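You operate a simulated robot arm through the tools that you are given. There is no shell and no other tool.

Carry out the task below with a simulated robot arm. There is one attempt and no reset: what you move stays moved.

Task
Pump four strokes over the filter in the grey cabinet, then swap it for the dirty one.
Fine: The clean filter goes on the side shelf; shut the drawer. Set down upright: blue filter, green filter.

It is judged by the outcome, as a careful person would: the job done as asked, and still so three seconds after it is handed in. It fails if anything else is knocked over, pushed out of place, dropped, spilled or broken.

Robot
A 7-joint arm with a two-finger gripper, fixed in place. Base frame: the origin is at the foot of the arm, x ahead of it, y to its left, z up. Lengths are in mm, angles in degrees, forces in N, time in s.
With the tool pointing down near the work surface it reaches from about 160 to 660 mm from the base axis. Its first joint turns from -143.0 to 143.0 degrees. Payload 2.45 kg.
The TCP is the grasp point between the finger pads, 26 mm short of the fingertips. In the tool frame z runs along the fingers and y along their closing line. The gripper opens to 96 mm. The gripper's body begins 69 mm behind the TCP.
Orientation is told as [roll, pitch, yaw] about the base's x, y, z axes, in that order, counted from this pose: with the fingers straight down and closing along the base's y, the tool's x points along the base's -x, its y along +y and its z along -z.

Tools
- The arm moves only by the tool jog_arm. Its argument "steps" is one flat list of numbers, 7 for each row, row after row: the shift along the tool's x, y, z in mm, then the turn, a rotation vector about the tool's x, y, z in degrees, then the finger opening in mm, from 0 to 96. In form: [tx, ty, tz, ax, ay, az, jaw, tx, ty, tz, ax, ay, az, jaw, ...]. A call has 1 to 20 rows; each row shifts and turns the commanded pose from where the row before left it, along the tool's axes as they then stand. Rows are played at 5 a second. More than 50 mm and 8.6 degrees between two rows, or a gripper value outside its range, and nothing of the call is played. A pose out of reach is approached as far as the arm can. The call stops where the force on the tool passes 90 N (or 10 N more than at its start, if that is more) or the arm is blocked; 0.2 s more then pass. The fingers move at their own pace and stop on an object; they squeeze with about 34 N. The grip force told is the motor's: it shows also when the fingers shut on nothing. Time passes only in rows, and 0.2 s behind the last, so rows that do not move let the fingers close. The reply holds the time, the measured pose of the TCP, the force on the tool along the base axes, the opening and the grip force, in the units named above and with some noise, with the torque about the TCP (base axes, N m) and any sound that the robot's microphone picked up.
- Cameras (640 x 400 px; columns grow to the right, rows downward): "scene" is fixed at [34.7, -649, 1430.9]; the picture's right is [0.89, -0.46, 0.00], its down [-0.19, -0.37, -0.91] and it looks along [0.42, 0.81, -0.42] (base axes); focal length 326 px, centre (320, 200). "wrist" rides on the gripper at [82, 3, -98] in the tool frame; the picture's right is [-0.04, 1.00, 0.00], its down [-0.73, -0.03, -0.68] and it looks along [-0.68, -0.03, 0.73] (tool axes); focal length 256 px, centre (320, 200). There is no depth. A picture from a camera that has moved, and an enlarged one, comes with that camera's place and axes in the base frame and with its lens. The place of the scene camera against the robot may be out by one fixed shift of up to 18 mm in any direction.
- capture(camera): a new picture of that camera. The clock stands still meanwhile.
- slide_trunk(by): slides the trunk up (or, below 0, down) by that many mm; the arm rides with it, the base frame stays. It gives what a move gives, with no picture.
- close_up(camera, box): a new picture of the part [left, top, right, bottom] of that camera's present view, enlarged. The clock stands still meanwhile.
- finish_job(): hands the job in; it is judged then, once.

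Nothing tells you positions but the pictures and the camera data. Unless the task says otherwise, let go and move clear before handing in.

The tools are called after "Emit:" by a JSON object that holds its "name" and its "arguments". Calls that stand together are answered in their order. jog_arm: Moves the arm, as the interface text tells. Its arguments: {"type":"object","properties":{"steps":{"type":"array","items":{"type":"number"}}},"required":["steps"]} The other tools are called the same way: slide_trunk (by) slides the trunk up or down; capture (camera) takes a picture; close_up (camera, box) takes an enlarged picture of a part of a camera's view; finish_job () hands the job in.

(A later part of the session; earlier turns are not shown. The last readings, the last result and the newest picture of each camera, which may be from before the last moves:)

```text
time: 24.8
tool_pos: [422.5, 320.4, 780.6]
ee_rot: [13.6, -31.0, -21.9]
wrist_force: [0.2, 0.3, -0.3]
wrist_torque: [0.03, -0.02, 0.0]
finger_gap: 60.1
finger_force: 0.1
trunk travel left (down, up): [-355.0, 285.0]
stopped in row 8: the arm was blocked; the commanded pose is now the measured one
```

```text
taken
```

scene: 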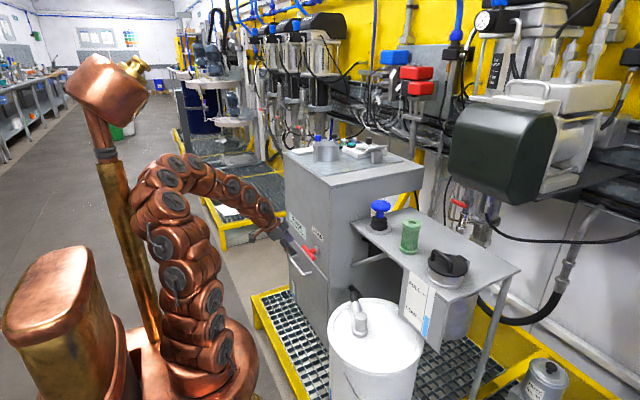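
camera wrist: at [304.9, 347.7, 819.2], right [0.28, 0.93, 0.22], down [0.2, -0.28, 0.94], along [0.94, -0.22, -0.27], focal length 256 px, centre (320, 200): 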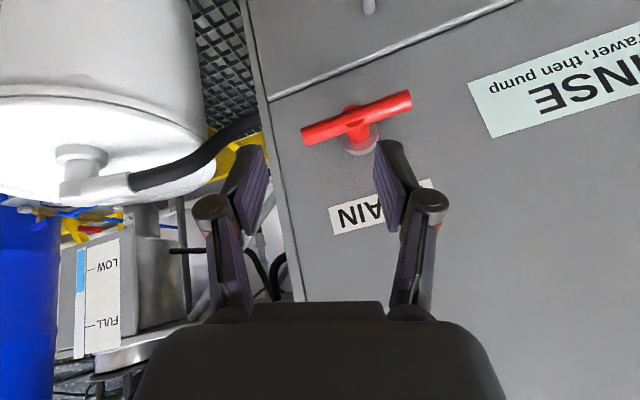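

The arm folded into a block, possibly its own limits. I'll raise the trunk so the arm works lower relative to its shoulder, and restore the tilt first.

Emit:
{"name": "slide_trunk", "arguments": {"by": 220}}

Emit:
{"name": "capture", "arguments": {"camera": "scene"}}

```text
time: 27.2
tool_pos: [424.6, 318.9, 1000.4]
ee_rot: [13.5, -31.2, -22.0]
wrist_force: [-0.2, -0.3, -0.1]
wrist_torque: [0.07, 0.01, -0.02]
finger_gap: 60.0
finger_force: 0.1
trunk travel left (down, up): [-575.0, 65.0]
```

```text
taken
```

scene: 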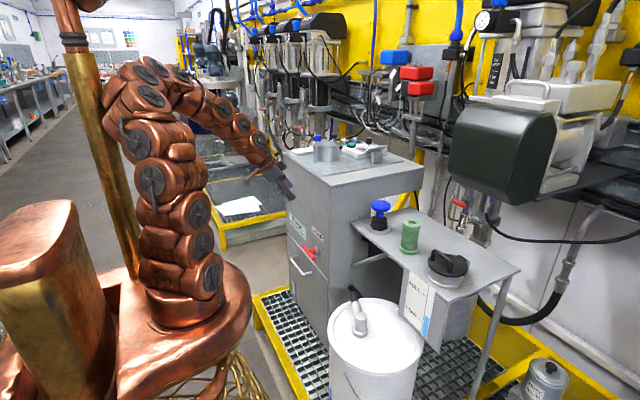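

The orientation drifted when blocked. I'll undo that twist and then lower the arm toward tap height.

Emit:
{"name": "jog_arm", "arguments": {"steps": [0, 0, 0, 0.7, 0.7, -6.2, 60, 0, 0, 0, 0.7, 0.7, -6.2, 60, 0, 0, 0, 0.7, 0.6, -6.1, 60, 17.5, 5, 32.3, 0, 0, 0, 60, 17.5, 5, 32.3, 0, 0, 0, 60, 17.5, 5, 32.3, 0, 0, 0, 60, 17.5, 5, 32.3, 0, 0, 0, 60, 17.5, 5, 32.3, 0, 0, 0, 60, 17.5, 5, 32.3, 0, 0, 0, 60]}}

Emit:
{"name": "capture", "arguments": {"camera": "scene"}}

```text
time: 29.2
tool_pos: [434.0, 351.0, 782.7]
ee_rot: [-0.6, -31.8, 0.7]
wrist_force: [0.3, 0.3, 0.5]
wrist_torque: [0.02, 0.01, -0.03]
finger_gap: 60.0
finger_force: 0.0
trunk travel left (down, up): [-575.0, 65.0]
```

```text
taken
```

scene: 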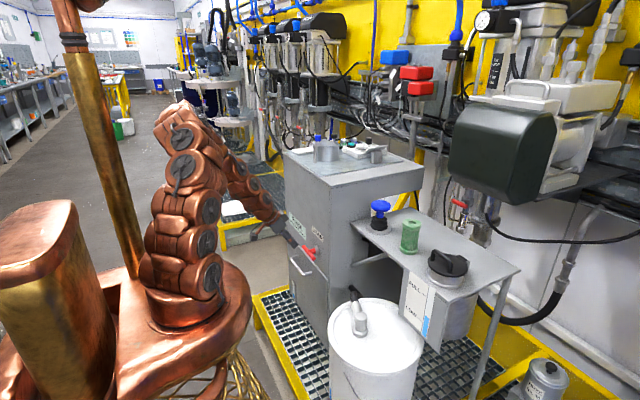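

That worked cleanly. Now I'll swing toward horizontal.

Emit:
{"name": "jog_arm", "arguments": {"steps": [0, 0, 0, 0, -7.3, 0, 60, 0, 0, 0, 0, -7.3, 0, 60, 0, 0, 0, 0, -7.3, 0, 60, 0, 0, 0, 0, -7.3, 0, 60, 0, 0, 0, 0, -7.3, 0, 60, 0, 0, 0, 0, -7.3, 0, 60, 0, 0, 0, 0, -7.3, 0, 60, 0, 0, 0, 0, -7.2, 0, 60]}}

Emit:
{"name": "capture", "arguments": {"camera": "scene"}}

Emit:
{"name": "capture", "arguments": {"camera": "wrist"}}

```text
time: 31.0
tool_pos: [433.7, 360.7, 780.6]
ee_rot: [11.4, -85.7, -9.9]
wrist_force: [-0.3, -0.1, 0.3]
wrist_torque: [0.01, 0.03, 0.01]
finger_gap: 60.1
finger_force: 0.0
out of reach, approached as far as the arm can: row 2, 3
trunk travel left (down, up): [-575.0, 65.0]
```

```text
taken
```

scene: 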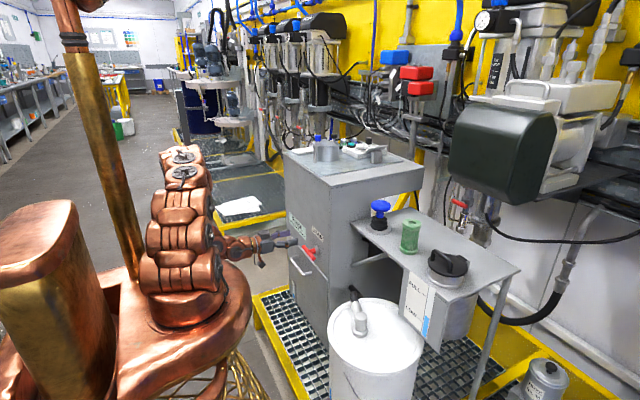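

```text
taken
camera wrist: at [330.4, 362.8, 704.7], right [-0.02, 1.0, 0.05], down [-0.62, -0.06, 0.78], along [0.78, -0.01, 0.62], focal length 256 px, centre (320, 200)
```

wrist: 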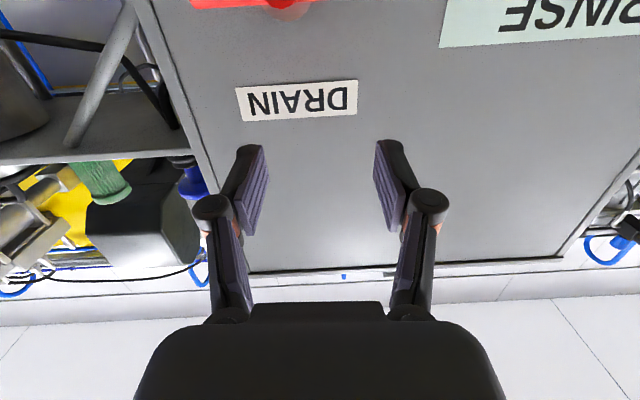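

The tool is nearly horizontal. Next I'll roll it 90° so the fingers close vertically on the tap's crossbar.

Emit:
{"name": "jog_arm", "arguments": {"steps": [0, 0, 0, 0, -4.4, 0, 60, 0, 0, 0, 0, 0, 8.2, 60, 0, 0, 0, 0, 0, 8.2, 60, 0, 0, 0, 0, 0, 8.2, 60, 0, 0, 0, 0, 0, 8.2, 60, 0, 0, 0, 0, 0, 8.2, 60, 0, 0, 0, 0, 0, 8.2, 60, 0, 0, 0, 0, 0, 8.2, 60, 0, 0, 0, 0, 0, 8.2, 60, 0, 0, 0, 0, 0, 8.2, 60, 0, 0, 0, 0, 0, 8.2, 60, 0, 0, 0, 0, 0, 8, 60]}}

Emit:
{"name": "capture", "arguments": {"camera": "wrist"}}

Emit:
{"name": "capture", "arguments": {"camera": "scene"}}

```text
time: 33.6
tool_pos: [434.5, 358.3, 780.1]
ee_rot: [90.2, 0.9, -88.5]
wrist_force: [-0.6, 0.2, 0.1]
wrist_torque: [-0.01, 0.04, 0.0]
finger_gap: 60.1
finger_force: 0.1
trunk travel left (down, up): [-575.0, 65.0]
```

```text
taken
camera wrist: at [334.5, 439.0, 783.1], right [0.0, -0.06, 1.0], down [-0.66, -0.75, -0.04], along [0.75, -0.66, -0.04], focal length 256 px, centre (320, 200)
```

wrist: 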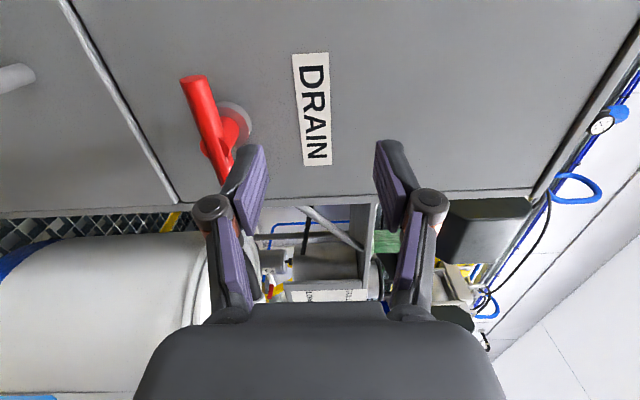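

```text
taken
```

scene: 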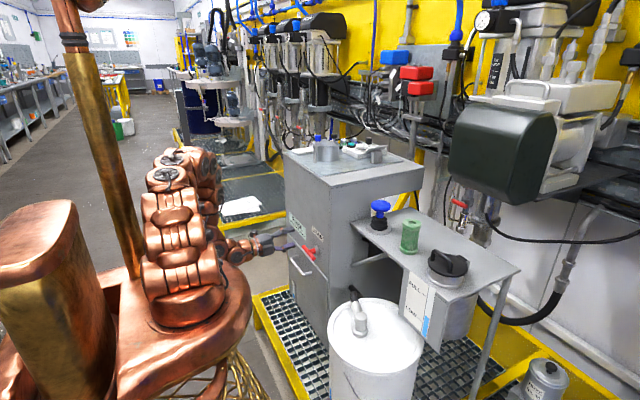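

The fingers now close vertically and the tap bar is visible just below the grasp line. I'll lower to the tap height and look again.

Emit:
{"name": "jog_arm", "arguments": {"steps": [-2.5, -29, 0, 0, 0, 0, 60, -2.5, -29, 0, 0, 0, 0, 60, -2.5, -29, 0, 0, 0, 0, 60]}}

Emit:
{"name": "capture", "arguments": {"camera": "wrist"}}

Emit:
{"name": "close_up", "arguments": {"camera": "scene", "box": [230, 200, 350, 300]}}

```text
time: 34.4
tool_pos: [436.5, 354.7, 693.7]
ee_rot: [90.1, 0.8, -88.4]
wrist_force: [-0.1, 0.1, 0.2]
wrist_torque: [-0.01, -0.01, 0.05]
finger_gap: 60.1
finger_force: 0.0
trunk travel left (down, up): [-575.0, 65.0]
```

```text
taken
camera wrist: at [336.4, 433.2, 695.9], right [0.0, -0.05, 1.0], down [-0.66, -0.75, -0.04], along [0.75, -0.66, -0.04], focal length 256 px, centre (320, 200)
```

wrist: 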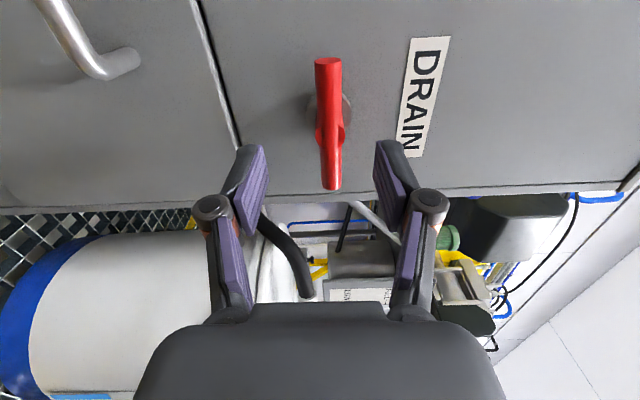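

```text
4.00 times, centred on (290, 250) of scene
camera zoom: at [34.7, -649.0, 1430.9], right [0.89, -0.46, 0.0], down [-0.19, -0.37, -0.91], along [0.42, 0.81, -0.42], focal length 1305 px, centre (440, 0)
```

zoom: 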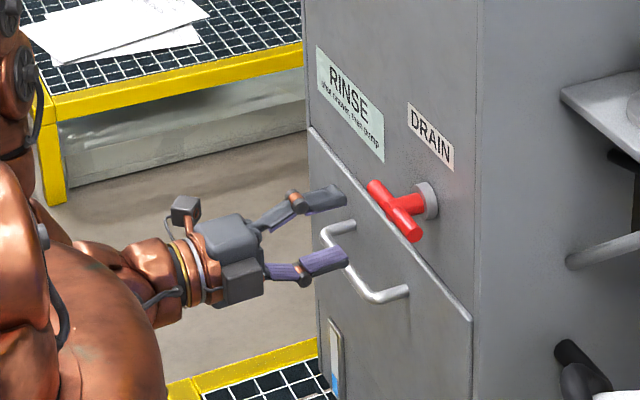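

The bar is centred between the fingers, at about (515, 347, 696). I'll advance and grip it.

Emit:
{"name": "jog_arm", "arguments": {"steps": [-3, 0.8, 23, 0, 0, 0, 60, -3, 0.8, 23, 0, 0, 0, 60, -3, 0.8, 23, 0, 0, 0, 60]}}

Emit:
{"name": "capture", "arguments": {"camera": "wrist"}}

```text
time: 35.2
tool_pos: [504.2, 347.1, 695.2]
ee_rot: [90.1, 0.8, -88.5]
wrist_force: [-0.7, 0.1, 0.2]
wrist_torque: [0.03, -0.02, -0.01]
finger_gap: 59.9
finger_force: 0.0
trunk travel left (down, up): [-575.0, 65.0]
```

```text
taken
camera wrist: at [404.1, 427.2, 698.4], right [0.0, -0.05, 1.0], down [-0.66, -0.75, -0.04], along [0.75, -0.66, -0.03], focal length 256 px, centre (320, 200)
```

wrist: 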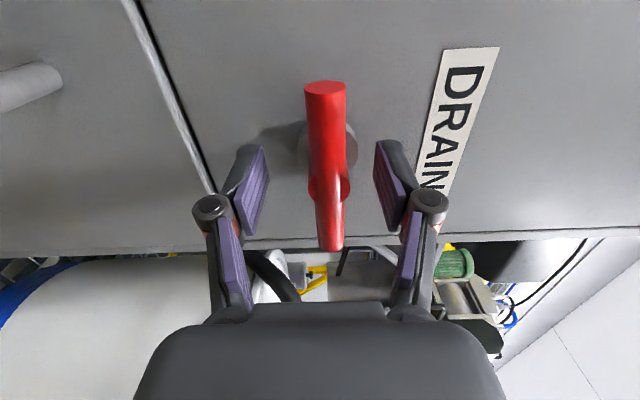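

The bar lies between the pads. Closing on it now.

Emit:
{"name": "jog_arm", "arguments": {"steps": [0, 0, 0, 0, 0, 0, 30, 0, 0, 0, 0, 0, 0, 10, 0, 0, 0, 0, 0, 0, 0, 0, 0, 0, 0, 0, 0, 0]}}

Emit:
{"name": "capture", "arguments": {"camera": "wrist"}}

```text
time: 36.2
tool_pos: [504.9, 346.8, 699.9]
ee_rot: [90.6, 1.0, -88.5]
wrist_force: [4.5, -0.5, 45.7]
wrist_torque: [-0.54, -0.25, -0.33]
finger_gap: 15.9
finger_force: 36.3
trunk travel left (down, up): [-575.0, 65.0]
```

```text
taken
camera wrist: at [404.7, 427.0, 702.1], right [-0.01, -0.06, 1.0], down [-0.66, -0.75, -0.05], along [0.75, -0.66, -0.03], focal length 256 px, centre (320, 200)
```

wrist: 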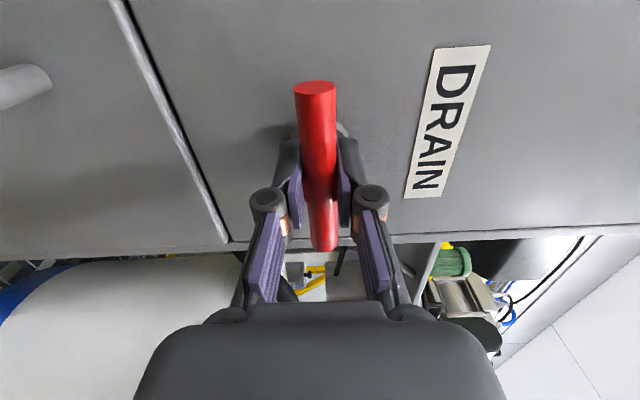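

The bar is gripped at 15.9 mm opening but sits a bit higher than I commanded. I'll raise slightly to relieve the side load.

Emit:
{"name": "jog_arm", "arguments": {"steps": [0, 4, 0, 0, 0, 0, 0, 0, 2, 0, 0, 0, 0, 0]}}

```text
time: 36.8
tool_pos: [504.5, 346.1, 699.4]
ee_rot: [90.0, 0.8, -88.3]
wrist_force: [16.2, 8.9, 10.8]
wrist_torque: [-0.49, -0.02, 0.34]
finger_gap: 15.8
finger_force: 42.1
trunk travel left (down, up): [-575.0, 65.0]
```

The load is eased. Next I'll turn the tap counter-clockwise in small steps and watch the torque.

Emit:
{"name": "jog_arm", "arguments": {"steps": [0, 0, 0, 0, 0, -6, 0, 0, 0, 0, 0, 0, -6, 0, 0, 0, 0, 0, 0, -6, 0]}}

Emit:
{"name": "capture", "arguments": {"camera": "wrist"}}

Emit:
{"name": "close_up", "arguments": {"camera": "scene", "box": [270, 220, 340, 300]}}

```text
time: 37.6
tool_pos: [503.5, 347.6, 698.8]
ee_rot: [89.8, -17.4, -88.4]
wrist_force: [8.4, 6.3, -13.4]
wrist_torque: [0.04, 0.43, 1.13]
finger_gap: 15.5
finger_force: 41.4
trunk travel left (down, up): [-575.0, 65.0]
```

```text
taken
camera wrist: at [404.4, 423.9, 676.9], right [-0.01, 0.26, 0.97], down [-0.66, -0.73, 0.19], along [0.75, -0.63, 0.18], focal length 256 px, centre (320, 200)
```

wrist: 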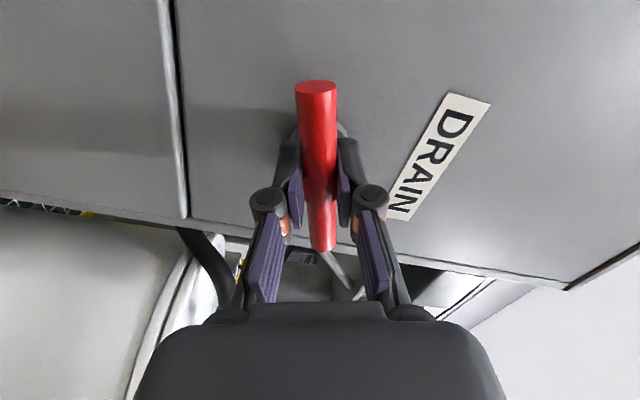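

```text
5.00 times, centred on (305, 260) of scene
camera zoom: at [34.7, -649.0, 1430.9], right [0.89, -0.46, 0.0], down [-0.19, -0.37, -0.91], along [0.42, 0.81, -0.42], focal length 1631 px, centre (395, -100)
```

zoom: 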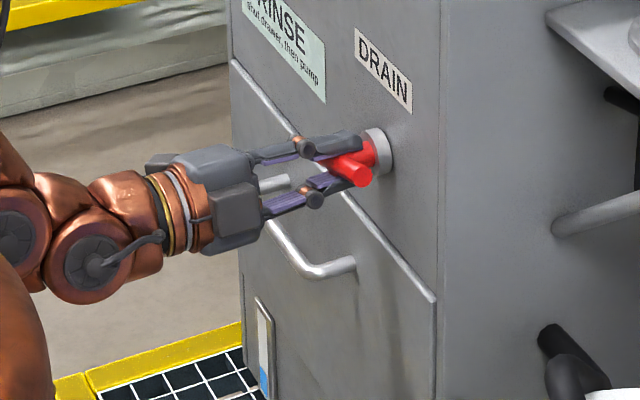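

The tap turns freely with the gripper. I'll continue the quarter turn.

Emit:
{"name": "jog_arm", "arguments": {"steps": [0, 0, 0, 0, 0, -8, 0, 0, 0, 0, 0, 0, -8, 0, 0, 0, 0, 0, 0, -8, 0, 0, 0, 0, 0, 0, -8, 0]}}

Emit:
{"name": "close_up", "arguments": {"camera": "scene", "box": [270, 220, 340, 300]}}

```text
time: 38.6
tool_pos: [504.2, 346.2, 699.2]
ee_rot: [89.8, -49.5, -88.5]
wrist_force: [3.2, -1.5, -34.5]
wrist_torque: [0.08, 0.7, 0.41]
finger_gap: 15.8
finger_force: 41.4
trunk travel left (down, up): [-575.0, 65.0]
```

```text
5.00 times, centred on (305, 260) of scene
camera zoom: at [34.7, -649.0, 1430.9], right [0.89, -0.46, 0.0], down [-0.19, -0.37, -0.91], along [0.42, 0.81, -0.42], focal length 1631 px, centre (395, -100)
```

zoom: 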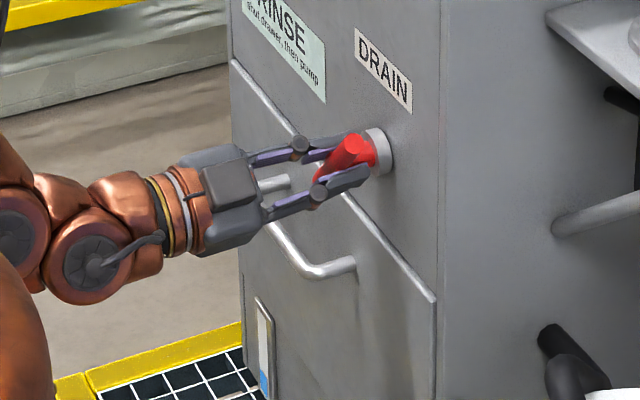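

It's at about 50° and still following. I'll ease the vertical load and finish the turn.

Emit:
{"name": "jog_arm", "arguments": {"steps": [2, -1.7, 0, 0, 0, -8, 0, 0, 0, 0, 0, 0, -8, 0, 0, 0, 0, 0, 0, -8, 0, 0, 0, 0, 0, 0, -8, 0, 0, 0, 0, 0, 0, -8, 0]}}

Emit:
{"name": "close_up", "arguments": {"camera": "scene", "box": [270, 220, 340, 300]}}

Emit:
{"name": "capture", "arguments": {"camera": "wrist"}}

```text
time: 39.8
tool_pos: [504.5, 344.6, 698.4]
ee_rot: [104.9, -89.2, -103.3]
wrist_force: [2.3, -15.3, -4.8]
wrist_torque: [0.04, 1.04, -0.04]
finger_gap: 15.8
finger_force: 42.1
trunk travel left (down, up): [-575.0, 65.0]
```

```text
5.00 times, centred on (305, 260) of scene
camera zoom: at [34.7, -649.0, 1430.9], right [0.89, -0.46, 0.0], down [-0.19, -0.37, -0.91], along [0.42, 0.81, -0.42], focal length 1631 px, centre (395, -100)
```

zoom: 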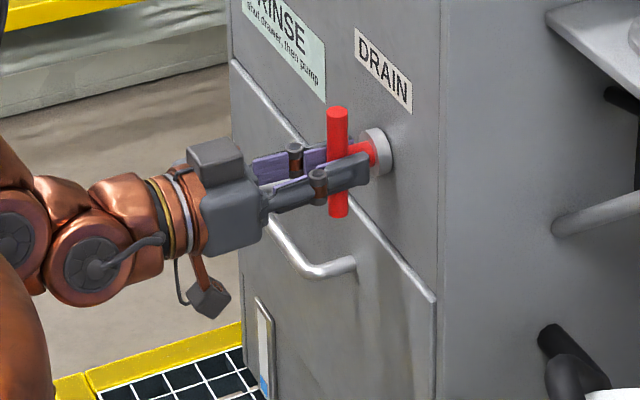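

```text
taken
camera wrist: at [406.7, 347.6, 615.4], right [-0.02, 1.0, 0.05], down [-0.68, -0.06, 0.73], along [0.73, -0.02, 0.68], focal length 256 px, centre (320, 200)
```

wrist: 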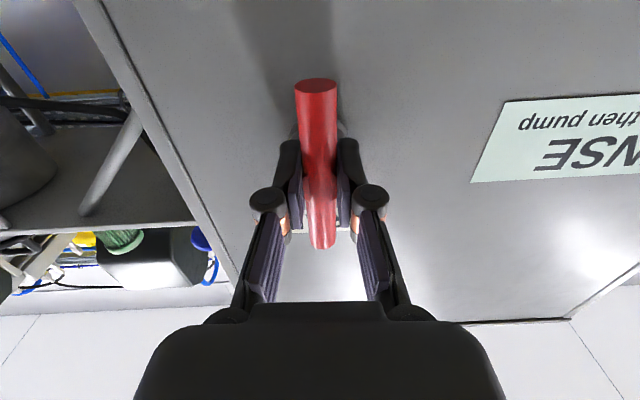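

The tap bar is now vertical, and the sight glass level has started falling. I'll wait while it drains.

Emit:
{"name": "jog_arm", "arguments": {"steps": [0, 0, 0, 0, 0, 0, 0, 0, 0, 0, 0, 0, 0, 0, 0, 0, 0, 0, 0, 0, 0, 0, 0, 0, 0, 0, 0, 0, 0, 0, 0, 0, 0, 0, 0, 0, 0, 0, 0, 0, 0, 0, 0, 0, 0, 0, 0, 0, 0, 0, 0, 0, 0, 0, 0, 0, 0, 0, 0, 0, 0, 0, 0, 0, 0, 0, 0, 0, 0, 0]}}

Emit:
{"name": "close_up", "arguments": {"camera": "scene", "box": [292, 270, 322, 300]}}

Emit:
{"name": "close_up", "arguments": {"camera": "scene", "box": [270, 220, 430, 400]}}

```text
time: 42.0
tool_pos: [504.8, 344.6, 698.5]
ee_rot: [100.9, -89.1, -99.4]
wrist_force: [17.7, -19.5, 4.8]
wrist_torque: [0.01, -0.18, -0.1]
finger_gap: 16.0
finger_force: 41.2
trunk travel left (down, up): [-575.0, 65.0]
```

```text
13.33 times, centred on (307, 285) of scene
camera zoom: at [34.7, -649.0, 1430.9], right [0.89, -0.46, 0.0], down [-0.19, -0.37, -0.91], along [0.42, 0.81, -0.42], focal length 4350 px, centre (493, -933)
```

zoom: 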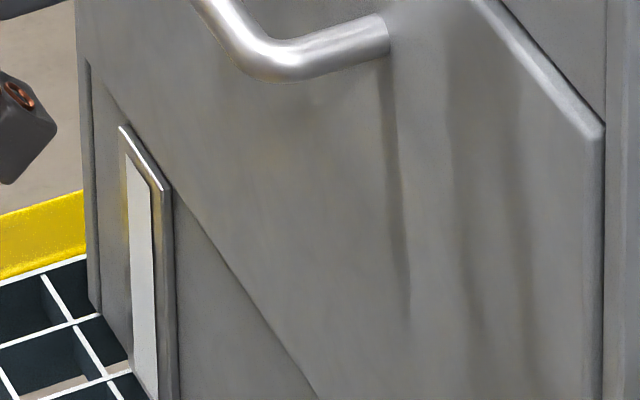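

```text
2.22 times, centred on (350, 310) of scene
camera zoom: at [34.7, -649.0, 1430.9], right [0.89, -0.46, 0.0], down [-0.19, -0.37, -0.91], along [0.42, 0.81, -0.42], focal length 725 px, centre (253, -44)
```

zoom: 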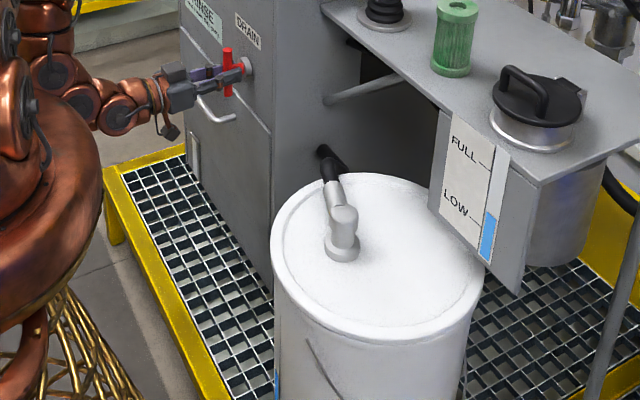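

The drawer has drained into the drum. I'll turn the tap back to its closed horizontal position.

Emit:
{"name": "jog_arm", "arguments": {"steps": [0, 0, 0, 0, 0, 8, 0, 0, 0, 0, 0, 0, 8, 0, 0, 0, 0, 0, 0, 8, 0, 0, 0, 0, 0, 0, 8, 0, 0, 0, 0, 0, 0, 8, 0, -2, 1.7, 0, 0, 0, 8, 0, 0, 0, 0, 0, 0, 8, 0, 0, 0, 0, 0, 0, 8, 0, 0, 0, 0, 0, 0, 8, 0, 0, 0, 0, 0, 0, 8, 0, 0, 0, 0, 0, 0, 8, 0, 0, 0, 0, 0, 0, 2, 0]}}

Emit:
{"name": "close_up", "arguments": {"camera": "scene", "box": [270, 220, 340, 300]}}

Emit:
{"name": "capture", "arguments": {"camera": "wrist"}}

```text
time: 44.6
tool_pos: [503.2, 346.0, 699.3]
ee_rot: [90.0, 0.8, -88.3]
wrist_force: [2.3, 2.6, -25.2]
wrist_torque: [-0.65, 0.2, 0.74]
finger_gap: 15.9
finger_force: 42.4
trunk travel left (down, up): [-575.0, 65.0]
```

```text
5.00 times, centred on (305, 260) of scene
camera zoom: at [34.7, -649.0, 1430.9], right [0.89, -0.46, 0.0], down [-0.19, -0.37, -0.91], along [0.42, 0.81, -0.42], focal length 1631 px, centre (395, -100)
```

zoom: 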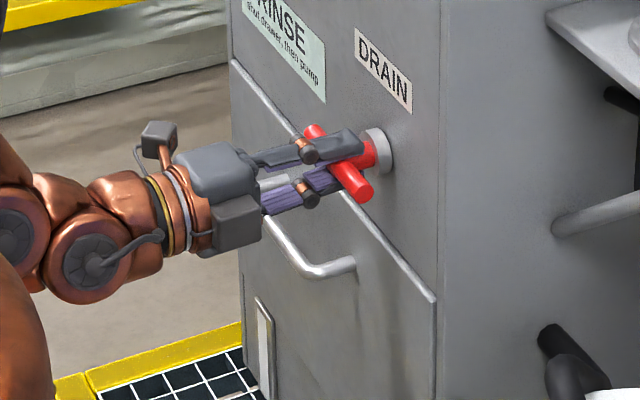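

```text
taken
camera wrist: at [403.3, 425.9, 703.1], right [0.0, -0.05, 1.0], down [-0.66, -0.75, -0.04], along [0.75, -0.66, -0.04], focal length 256 px, centre (320, 200)
```

wrist: 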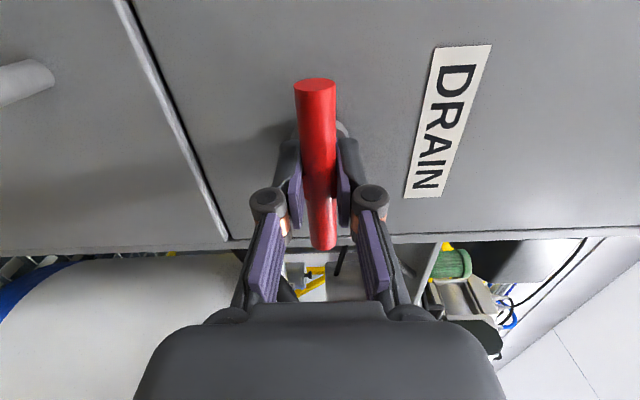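

The tap is closed again. I'll release it, back off, and move to the drawer handle with the same orientation.

Emit:
{"name": "jog_arm", "arguments": {"steps": [0, -2, 0, 0, 0, 0, 40, 0, 0, 0, 0, 0, 0, 60, 0, 0, 0, 0, 0, 0, 60, 0, 0, -35, 0, 0, 0, 60, 0, 0, -35, 0, 0, 0, 60, 0, 0, -35, 0, 0, 0, 60, 25, -35, 0, 0, 0, 0, 60, 25, -35, 0, 0, 0, 0, 60, 25, -35, 0, 0, 0, 0, 60]}}

Emit:
{"name": "capture", "arguments": {"camera": "wrist"}}

Emit:
{"name": "capture", "arguments": {"camera": "scene"}}

```text
time: 46.6
tool_pos: [396.8, 414.5, 603.1]
ee_rot: [90.2, 0.8, -88.4]
wrist_force: [0.0, -0.3, 0.4]
wrist_torque: [0.01, 0.01, -0.01]
finger_gap: 60.0
finger_force: 0.1
out of reach, approached as far as the arm can: row 9
trunk travel left (down, up): [-575.0, 65.0]
```

```text
taken
camera wrist: at [298.4, 493.6, 605.9], right [0.0, -0.05, 1.0], down [-0.66, -0.75, -0.04], along [0.75, -0.66, -0.03], focal length 256 px, centre (320, 200)
```

wrist: 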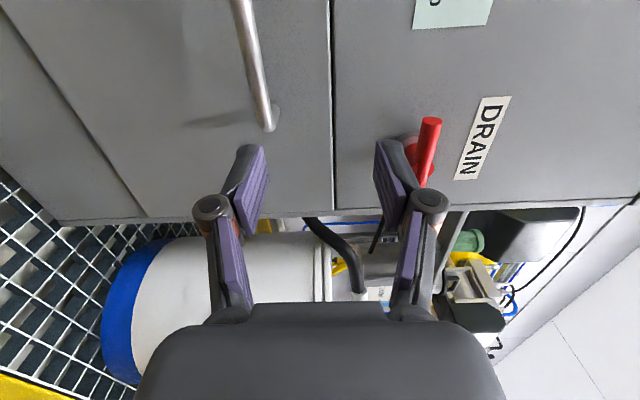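

```text
taken
```

scene: 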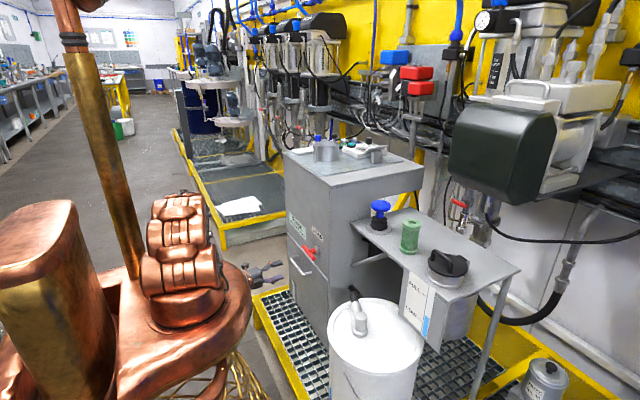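

The handle's right end is in view. I'll zoom in to locate it precisely.

Emit:
{"name": "close_up", "arguments": {"camera": "wrist", "box": [160, 0, 360, 160]}}

Emit:
{"name": "close_up", "arguments": {"camera": "scene", "box": [240, 200, 350, 310]}}

```text
2.50 times, centred on (260, 80) of wrist
camera zoom: at [298.4, 493.6, 605.9], right [0.0, -0.05, 1.0], down [-0.66, -0.75, -0.04], along [0.75, -0.66, -0.03], focal length 640 px, centre (470, 500)
```

zoom: 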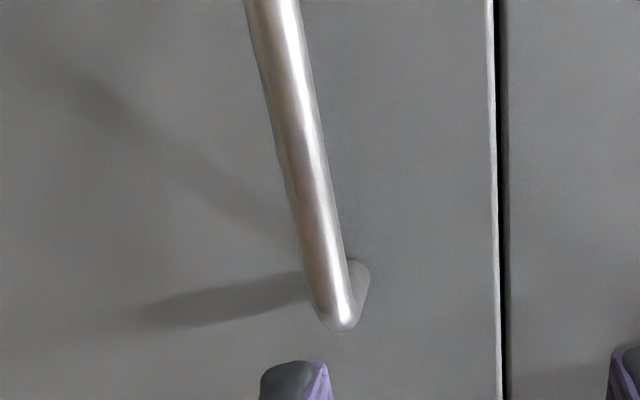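

```text
3.64 times, centred on (295, 255) of scene
camera zoom: at [34.7, -649.0, 1430.9], right [0.89, -0.46, 0.0], down [-0.19, -0.37, -0.91], along [0.42, 0.81, -0.42], focal length 1186 px, centre (411, 0)
```

zoom: 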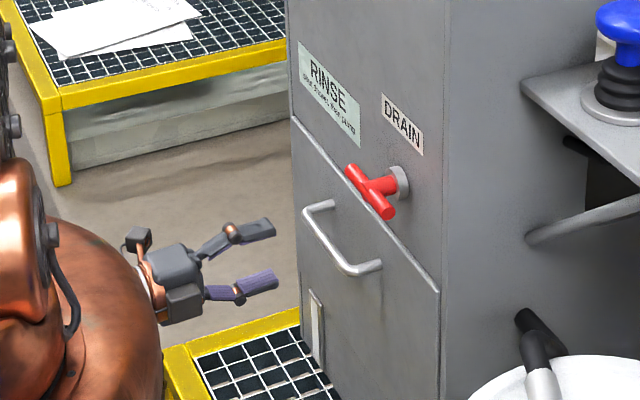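

The handle bar runs from y ≈ 395 to 533 at x ≈ 514 and z ≈ 556. I'll lower the trunk so the arm isn't overfolded, keeping clear of the cabinet.

Emit:
{"name": "jog_arm", "arguments": {"steps": [8, 35, 5, 0, 0, 0, 60, 8, 35, 5, 0, 0, 0, 60, 8, 35, 5, 0, 0, 0, 60]}}

Emit:
{"name": "slide_trunk", "arguments": {"by": -150}}

Emit:
{"name": "capture", "arguments": {"camera": "wrist"}}

```text
time: 47.4
tool_pos: [410.8, 433.4, 705.8]
ee_rot: [90.1, 0.9, -88.4]
wrist_force: [0.0, 0.1, -0.2]
wrist_torque: [0.02, 0.0, -0.04]
finger_gap: 60.1
finger_force: 0.0
trunk travel left (down, up): [-575.0, 65.0]
```

```text
time: 49.1
tool_pos: [410.1, 435.4, 556.1]
ee_rot: [90.2, 0.8, -88.4]
wrist_force: [-0.4, 0.2, 0.0]
wrist_torque: [-0.01, 0.02, -0.01]
finger_gap: 60.1
finger_force: 0.1
trunk travel left (down, up): [-425.0, 215.0]
```

```text
taken
camera wrist: at [310.8, 513.6, 558.7], right [0.0, -0.05, 1.0], down [-0.66, -0.75, -0.04], along [0.75, -0.66, -0.03], focal length 256 px, centre (320, 200)
```

wrist: 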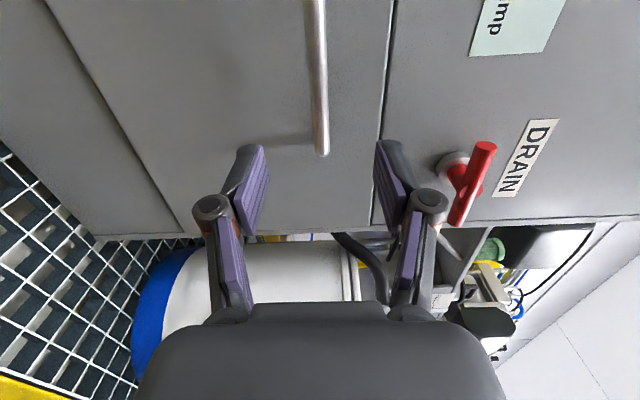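

The bar is aligned in height with the grip axis. I'll advance onto it and close.

Emit:
{"name": "jog_arm", "arguments": {"steps": [13, 0, 0, 0, 0, 0, 60, 13, 0, 0, 0, 0, 0, 60, 0, 0, 33, 0, 0, 0, 60, 0, 0, 33, 0, 0, 0, 60, 0, 0, 30, 0, 0, 0, 60]}}

Emit:
{"name": "capture", "arguments": {"camera": "wrist"}}

```text
time: 50.3
tool_pos: [505.6, 460.1, 555.1]
ee_rot: [90.1, 0.8, -88.4]
wrist_force: [-0.1, -0.3, 0.1]
wrist_torque: [0.0, 0.01, -0.02]
finger_gap: 60.1
finger_force: 0.2
trunk travel left (down, up): [-425.0, 215.0]
```

```text
taken
camera wrist: at [405.7, 540.4, 558.1], right [0.0, -0.05, 1.0], down [-0.66, -0.75, -0.04], along [0.75, -0.66, -0.03], focal length 256 px, centre (320, 200)
```

wrist: 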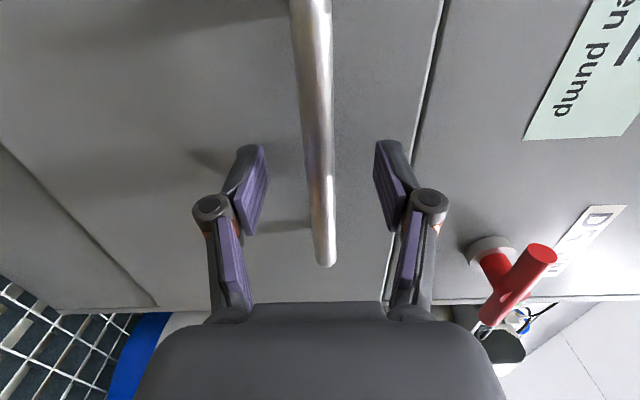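

The bar is between the fingers. I'll close on it and check the grip.

Emit:
{"name": "jog_arm", "arguments": {"steps": [0, 0, 0, 0, 0, 0, 30, 0, 0, 0, 0, 0, 0, 10, 0, 0, 0, 0, 0, 0, 0, 0, 0, 0, 0, 0, 0, 0]}}

Emit:
{"name": "capture", "arguments": {"camera": "wrist"}}

```text
time: 51.3
tool_pos: [505.3, 460.1, 555.8]
ee_rot: [90.3, 0.8, -88.4]
wrist_force: [1.4, -0.6, 4.2]
wrist_torque: [-0.8, -0.07, 0.06]
finger_gap: 12.5
finger_force: 33.0
trunk travel left (down, up): [-425.0, 215.0]
```

```text
taken
camera wrist: at [406.2, 540.2, 558.7], right [0.0, -0.05, 1.0], down [-0.66, -0.75, -0.04], along [0.75, -0.66, -0.03], focal length 256 px, centre (320, 200)
```

wrist: 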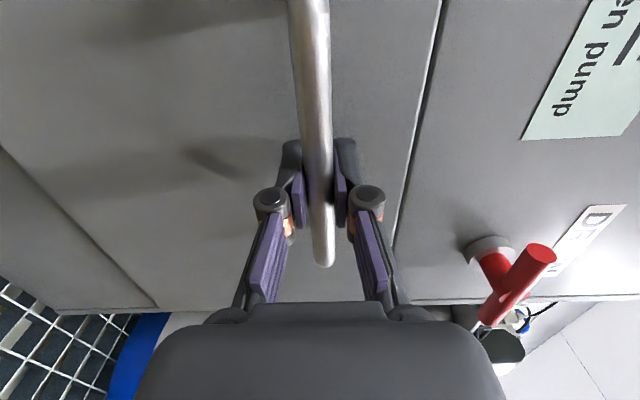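

The grip is firm. I'll pull the drawer out gently.

Emit:
{"name": "jog_arm", "arguments": {"steps": [0, 0, -8, 0, 0, 0, 0, 0, 0, -10, 0, 0, 0, 0, 0, 0, -12, 0, 0, 0, 0, 0, 0, -12, 0, 0, 0, 0]}}

Emit:
{"name": "close_up", "arguments": {"camera": "scene", "box": [220, 180, 380, 320]}}

```text
time: 52.3
tool_pos: [463.1, 460.1, 555.0]
ee_rot: [90.1, 0.6, -88.5]
wrist_force: [1.3, -5.7, -6.5]
wrist_torque: [-0.78, -0.03, 0.39]
finger_gap: 12.4
finger_force: 39.1
trunk travel left (down, up): [-425.0, 215.0]
```

```text
2.86 times, centred on (300, 250) of scene
camera zoom: at [34.7, -649.0, 1430.9], right [0.89, -0.46, 0.0], down [-0.19, -0.37, -0.91], along [0.42, 0.81, -0.42], focal length 932 px, centre (377, 57)
```

zoom: 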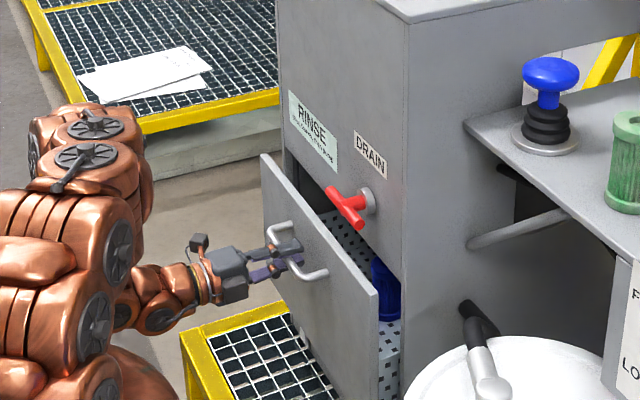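

The blue filter stands in the drawer on a perforated tray. I'll continue to pull.

Emit:
{"name": "jog_arm", "arguments": {"steps": [0, 0, -14, 0, 0, 0, 0, 0, 0, -14, 0, 0, 0, 0, 0, 0, -14, 0, 0, 0, 0, 0, 0, -14, 0, 0, 0, 0, 0, 0, -14, 0, 0, 0, 0, 0, 0, -14, 0, 0, 0, 0, 0, 0, -12, 0, 0, 0, 0, 0, 0, -10, 0, 0, 0, 0]}}

Emit:
{"name": "close_up", "arguments": {"camera": "scene", "box": [220, 180, 380, 320]}}

Emit:
{"name": "capture", "arguments": {"camera": "wrist"}}

```text
time: 54.1
tool_pos: [356.0, 459.2, 556.7]
ee_rot: [90.2, 0.9, -88.0]
wrist_force: [-0.6, 24.5, 5.2]
wrist_torque: [-0.92, 0.02, 0.34]
finger_gap: 12.4
finger_force: 38.9
trunk travel left (down, up): [-425.0, 215.0]
```

```text
2.86 times, centred on (300, 250) of scene
camera zoom: at [34.7, -649.0, 1430.9], right [0.89, -0.46, 0.0], down [-0.19, -0.37, -0.91], along [0.42, 0.81, -0.42], focal length 932 px, centre (377, 57)
```

zoom: 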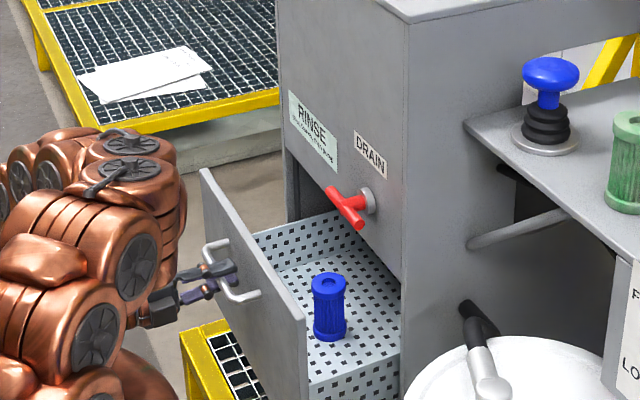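

```text
taken
camera wrist: at [255.7, 539.3, 559.0], right [0.0, -0.06, 1.0], down [-0.65, -0.76, -0.04], along [0.76, -0.65, -0.04], focal length 256 px, centre (320, 200)
```

wrist: 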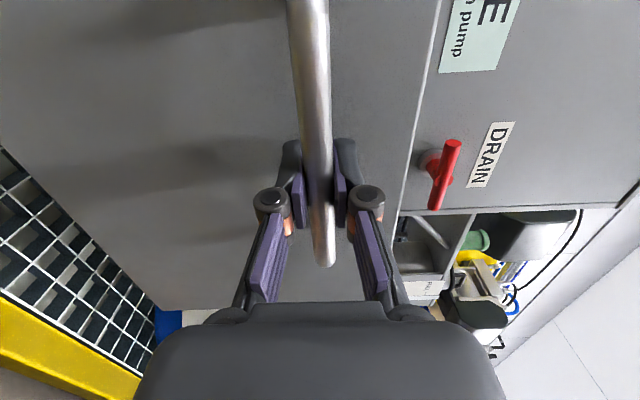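

The drawer is out about 150 mm with the filter standing in it. The tap bar overhangs this area, so I'll pull further for overhead clearance, watching for the end stop.

Emit:
{"name": "jog_arm", "arguments": {"steps": [-0.5, 0, -10, 0, 0, 0, 0, -0.5, 0, -10, 0, 0, 0, 0, -0.5, 0, -10, 0, 0, 0, 0, -0.5, 0, -10, 0, 0, 0, 0, 0, 0, -10, 0, 0, 0, 0]}}

Emit:
{"name": "close_up", "arguments": {"camera": "scene", "box": [220, 180, 380, 320]}}

```text
time: 55.3
tool_pos: [307.8, 457.5, 556.6]
ee_rot: [90.1, 0.8, -88.2]
wrist_force: [1.3, 22.9, 12.9]
wrist_torque: [-0.86, 0.03, 0.5]
finger_gap: 12.6
finger_force: 39.1
trunk travel left (down, up): [-425.0, 215.0]
```

```text
2.86 times, centred on (300, 250) of scene
camera zoom: at [34.7, -649.0, 1430.9], right [0.89, -0.46, 0.0], down [-0.19, -0.37, -0.91], along [0.42, 0.81, -0.42], focal length 932 px, centre (377, 57)
```

zoom: 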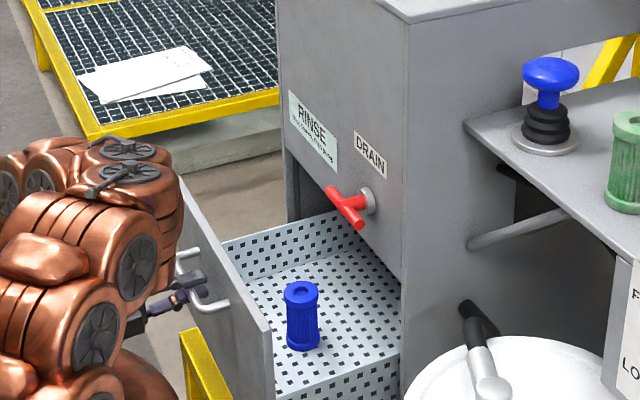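

The drawer is 200 mm out and the filter is clear of the tap. I'll release the handle, back off and rise.

Emit:
{"name": "jog_arm", "arguments": {"steps": [0, 0, 0, 0, 0, 0, 30, 0, 0, 0, 0, 0, 0, 60, 0, 0, 0, 0, 0, 0, 60, 0, 0, -17, 0, 0, 0, 60, 0, 0, -17, 0, 0, 0, 60, 0, 0, -16, 0, 0, 0, 60]}}

Emit:
{"name": "capture", "arguments": {"camera": "wrist"}}

Emit:
{"name": "capture", "arguments": {"camera": "scene"}}

```text
time: 56.7
tool_pos: [258.1, 451.8, 555.4]
ee_rot: [90.2, 0.7, -88.5]
wrist_force: [-0.4, -0.4, 0.0]
wrist_torque: [0.01, 0.03, -0.04]
finger_gap: 60.0
finger_force: 0.1
trunk travel left (down, up): [-425.0, 215.0]
```

```text
taken
camera wrist: at [158.5, 532.7, 557.7], right [0.0, -0.05, 1.0], down [-0.66, -0.75, -0.04], along [0.75, -0.66, -0.03], focal length 256 px, centre (320, 200)
```

wrist: 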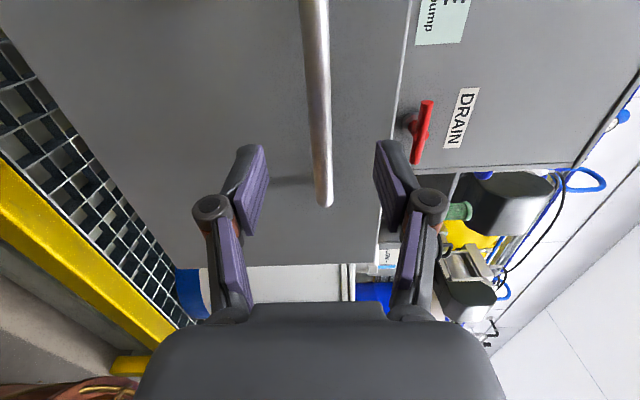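

```text
taken
```

scene: 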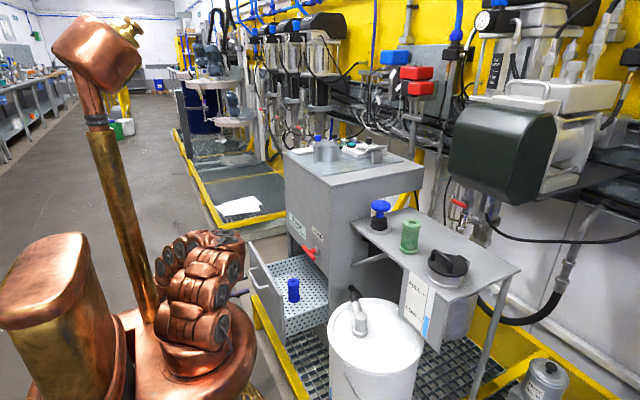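

Both the drawer and filter are steady. I'll rise above the drawer and roll back to the neutral roll.

Emit:
{"name": "jog_arm", "arguments": {"steps": [0, 45, 0, 0, 0, 0, 60, 0, 45, 0, 0, 0, 0, 60, 0, 45, 0, 0, 0, 0, 60, 0, 45, 0, 0, 0, 0, 60, 0, 0, 0, 0, 0, -8.2, 90, 0, 0, 0, 0, 0, -8.2, 90, 0, 0, 0, 0, 0, -8.2, 90, 0, 0, 0, 0, 0, -8.2, 90, 0, 0, 0, 0, 0, -8.2, 90, 0, 0, 0, 0, 0, -8.2, 90, 0, 0, 0, 0, 0, -8.2, 90, 0, 0, 0, 0, 0, -8.2, 90, 0, 0, 0, 0, 0, -8.2, 90, 0, 0, 0, 0, 0, -8.2, 90, 0, 0, 0, 0, 0, -8, 90]}}

Emit:
{"name": "capture", "arguments": {"camera": "wrist"}}

```text
time: 60.1
tool_pos: [316.5, 418.5, 735.5]
ee_rot: [102.4, -89.3, -108.9]
wrist_force: [-0.3, -0.5, 1.3]
wrist_torque: [-0.06, 0.0, -0.01]
finger_gap: 90.2
finger_force: 0.0
trunk travel left (down, up): [-425.0, 215.0]
stopped in row 15: the arm was blocked; the commanded pose is now the measured one
```

```text
taken
camera wrist: at [220.5, 434.3, 652.6], right [0.11, 0.99, 0.05], down [-0.68, 0.04, 0.73], along [0.72, -0.12, 0.68], focal length 256 px, centre (320, 200)
```

wrist: 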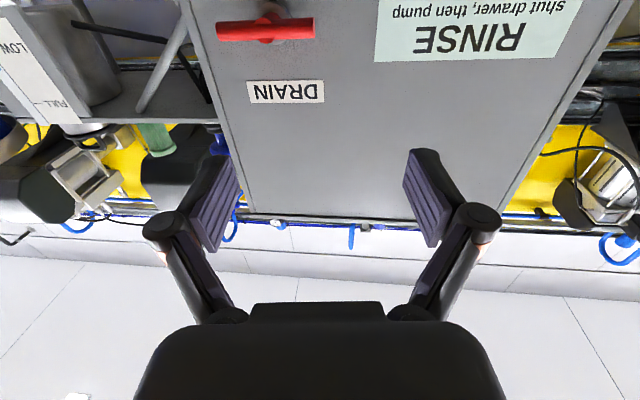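

The roll is back to neutral with a slight yaw. Now I'll pitch the tool to point straight down.

Emit:
{"name": "jog_arm", "arguments": {"steps": [0, 0, 0, 0, 8.2, 0, 90, 0, 0, 0, 0, 8.2, 0, 90, 0, 0, 0, 0, 8.2, 0, 90, 0, 0, 0, 0, 8.2, 0, 90, 0, 0, 0, 0, 8.2, 0, 90, 0, 0, 0, 0, 8.2, 0, 90, 0, 0, 0, 0, 8.2, 0, 90, 0, 0, 0, 0, 8.2, 0, 90, 0, 0, 0, 0, 8.2, 0, 90, 0, 0, 0, 0, 8.2, 0, 90, 0, 0, 0, 0, 8, 0, 90]}}

Emit:
{"name": "capture", "arguments": {"camera": "wrist"}}

Emit:
{"name": "capture", "arguments": {"camera": "scene"}}

```text
time: 62.5
tool_pos: [314.2, 419.2, 737.6]
ee_rot: [0.7, -0.1, -6.0]
wrist_force: [0.2, 0.0, 0.0]
wrist_torque: [0.02, -0.03, 0.02]
finger_gap: 90.1
finger_force: 0.1
trunk travel left (down, up): [-425.0, 215.0]
```

```text
taken
camera wrist: at [234.7, 431.3, 832.8], right [0.15, 0.99, 0.01], down [0.72, -0.11, 0.68], along [0.67, -0.09, -0.73], focal length 256 px, centre (320, 200)
```

wrist: 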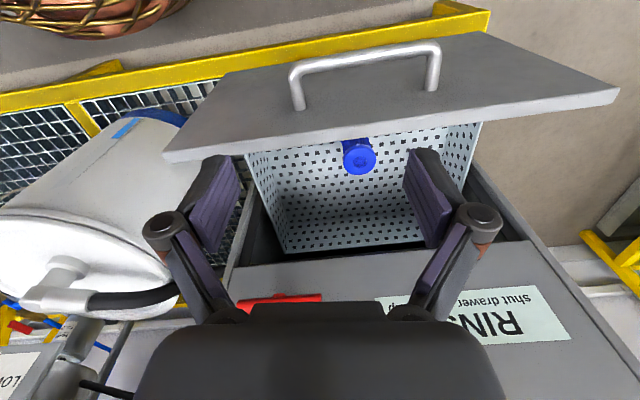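

```text
taken
```

scene: 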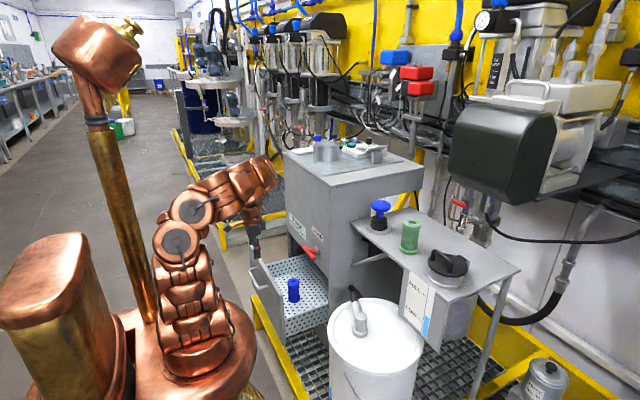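

The blue filter is visible behind the drawer front. I'll move over the drawer for a second view to triangulate it.

Emit:
{"name": "jog_arm", "arguments": {"steps": [0, 0, -20, 0, 0, -6, 90, -35, 5, 0, 0, 0, 0, 90, -35, 5, 0, 0, 0, 0, 90, -35, 5, 0, 0, 0, 0, 90]}}

Emit:
{"name": "capture", "arguments": {"camera": "wrist"}}

Emit:
{"name": "close_up", "arguments": {"camera": "scene", "box": [220, 180, 380, 320]}}

```text
time: 63.5
tool_pos: [421.1, 433.5, 755.4]
ee_rot: [0.6, -0.4, 0.0]
wrist_force: [0.2, 0.1, -1.0]
wrist_torque: [0.03, -0.03, 0.0]
finger_gap: 90.0
finger_force: 0.1
trunk travel left (down, up): [-425.0, 215.0]
```

```text
taken
camera wrist: at [340.6, 437.3, 851.8], right [0.04, 1.0, 0.01], down [0.73, -0.04, 0.68], along [0.68, -0.02, -0.73], focal length 256 px, centre (320, 200)
```

wrist: 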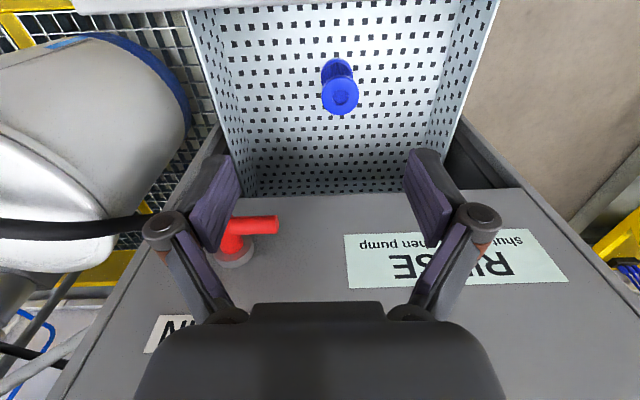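

```text
2.86 times, centred on (300, 250) of scene
camera zoom: at [34.7, -649.0, 1430.9], right [0.89, -0.46, 0.0], down [-0.19, -0.37, -0.91], along [0.42, 0.81, -0.42], focal length 932 px, centre (377, 57)
```

zoom: 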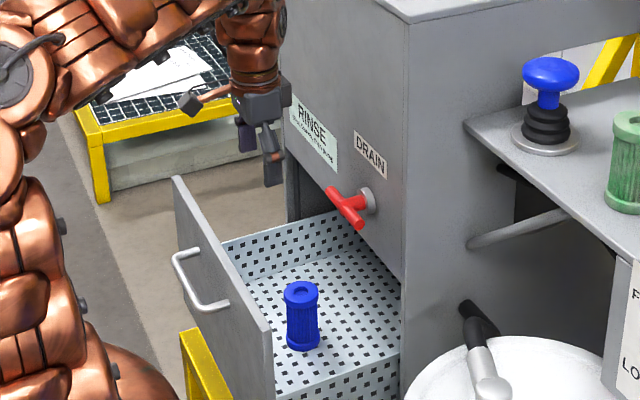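

Triangulation puts the blue filter's top at about (487, 467, 470), with a diameter of roughly 55 mm. To keep the camera clear of the drawer front I'll yaw the tool radially (about 44°) and move above the filter.

Emit:
{"name": "jog_arm", "arguments": {"steps": [0, 0, 0, 0, 0, -7.4, 90, 0, 0, 0, 0, 0, -7.4, 90, 0, 0, 0, 0, 0, -7.4, 90, 0, 0, 0, 0, 0, -7.4, 90, 0, 0, 0, 0, 0, -7.4, 90, 0, 0, 0, 0, 0, -7, 90, -35.4, -10.9, 0, 0, 0, 0, 90, -35.4, -10.9, 0, 0, 0, 0, 90]}}

Emit:
{"name": "capture", "arguments": {"camera": "wrist"}}

Emit:
{"name": "capture", "arguments": {"camera": "scene"}}

```text
time: 65.3
tool_pos: [464.8, 466.8, 756.6]
ee_rot: [0.2, -1.0, 43.0]
wrist_force: [-0.5, -1.0, 2.9]
wrist_torque: [0.06, 0.02, 0.02]
finger_gap: 90.4
finger_force: 0.1
out of reach, approached as far as the arm can: row 8
trunk travel left (down, up): [-425.0, 215.0]
```

```text
taken
camera wrist: at [402.9, 412.6, 851.8], right [-0.65, 0.76, 0.01], down [0.55, 0.47, 0.69], along [0.52, 0.45, -0.72], focal length 256 px, centre (320, 200)
```

wrist: 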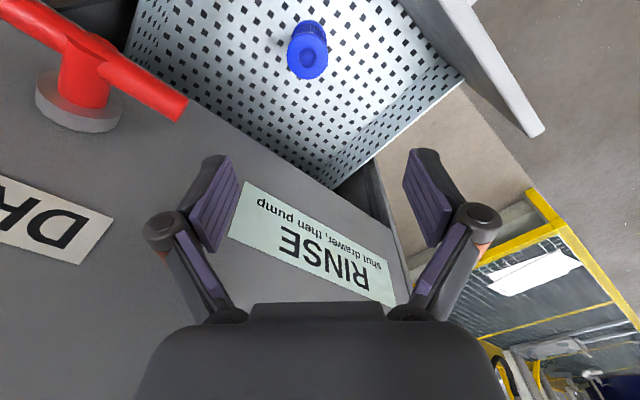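

```text
taken
```

scene: 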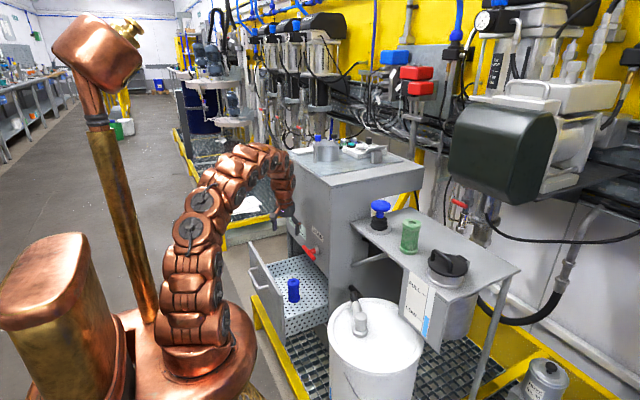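

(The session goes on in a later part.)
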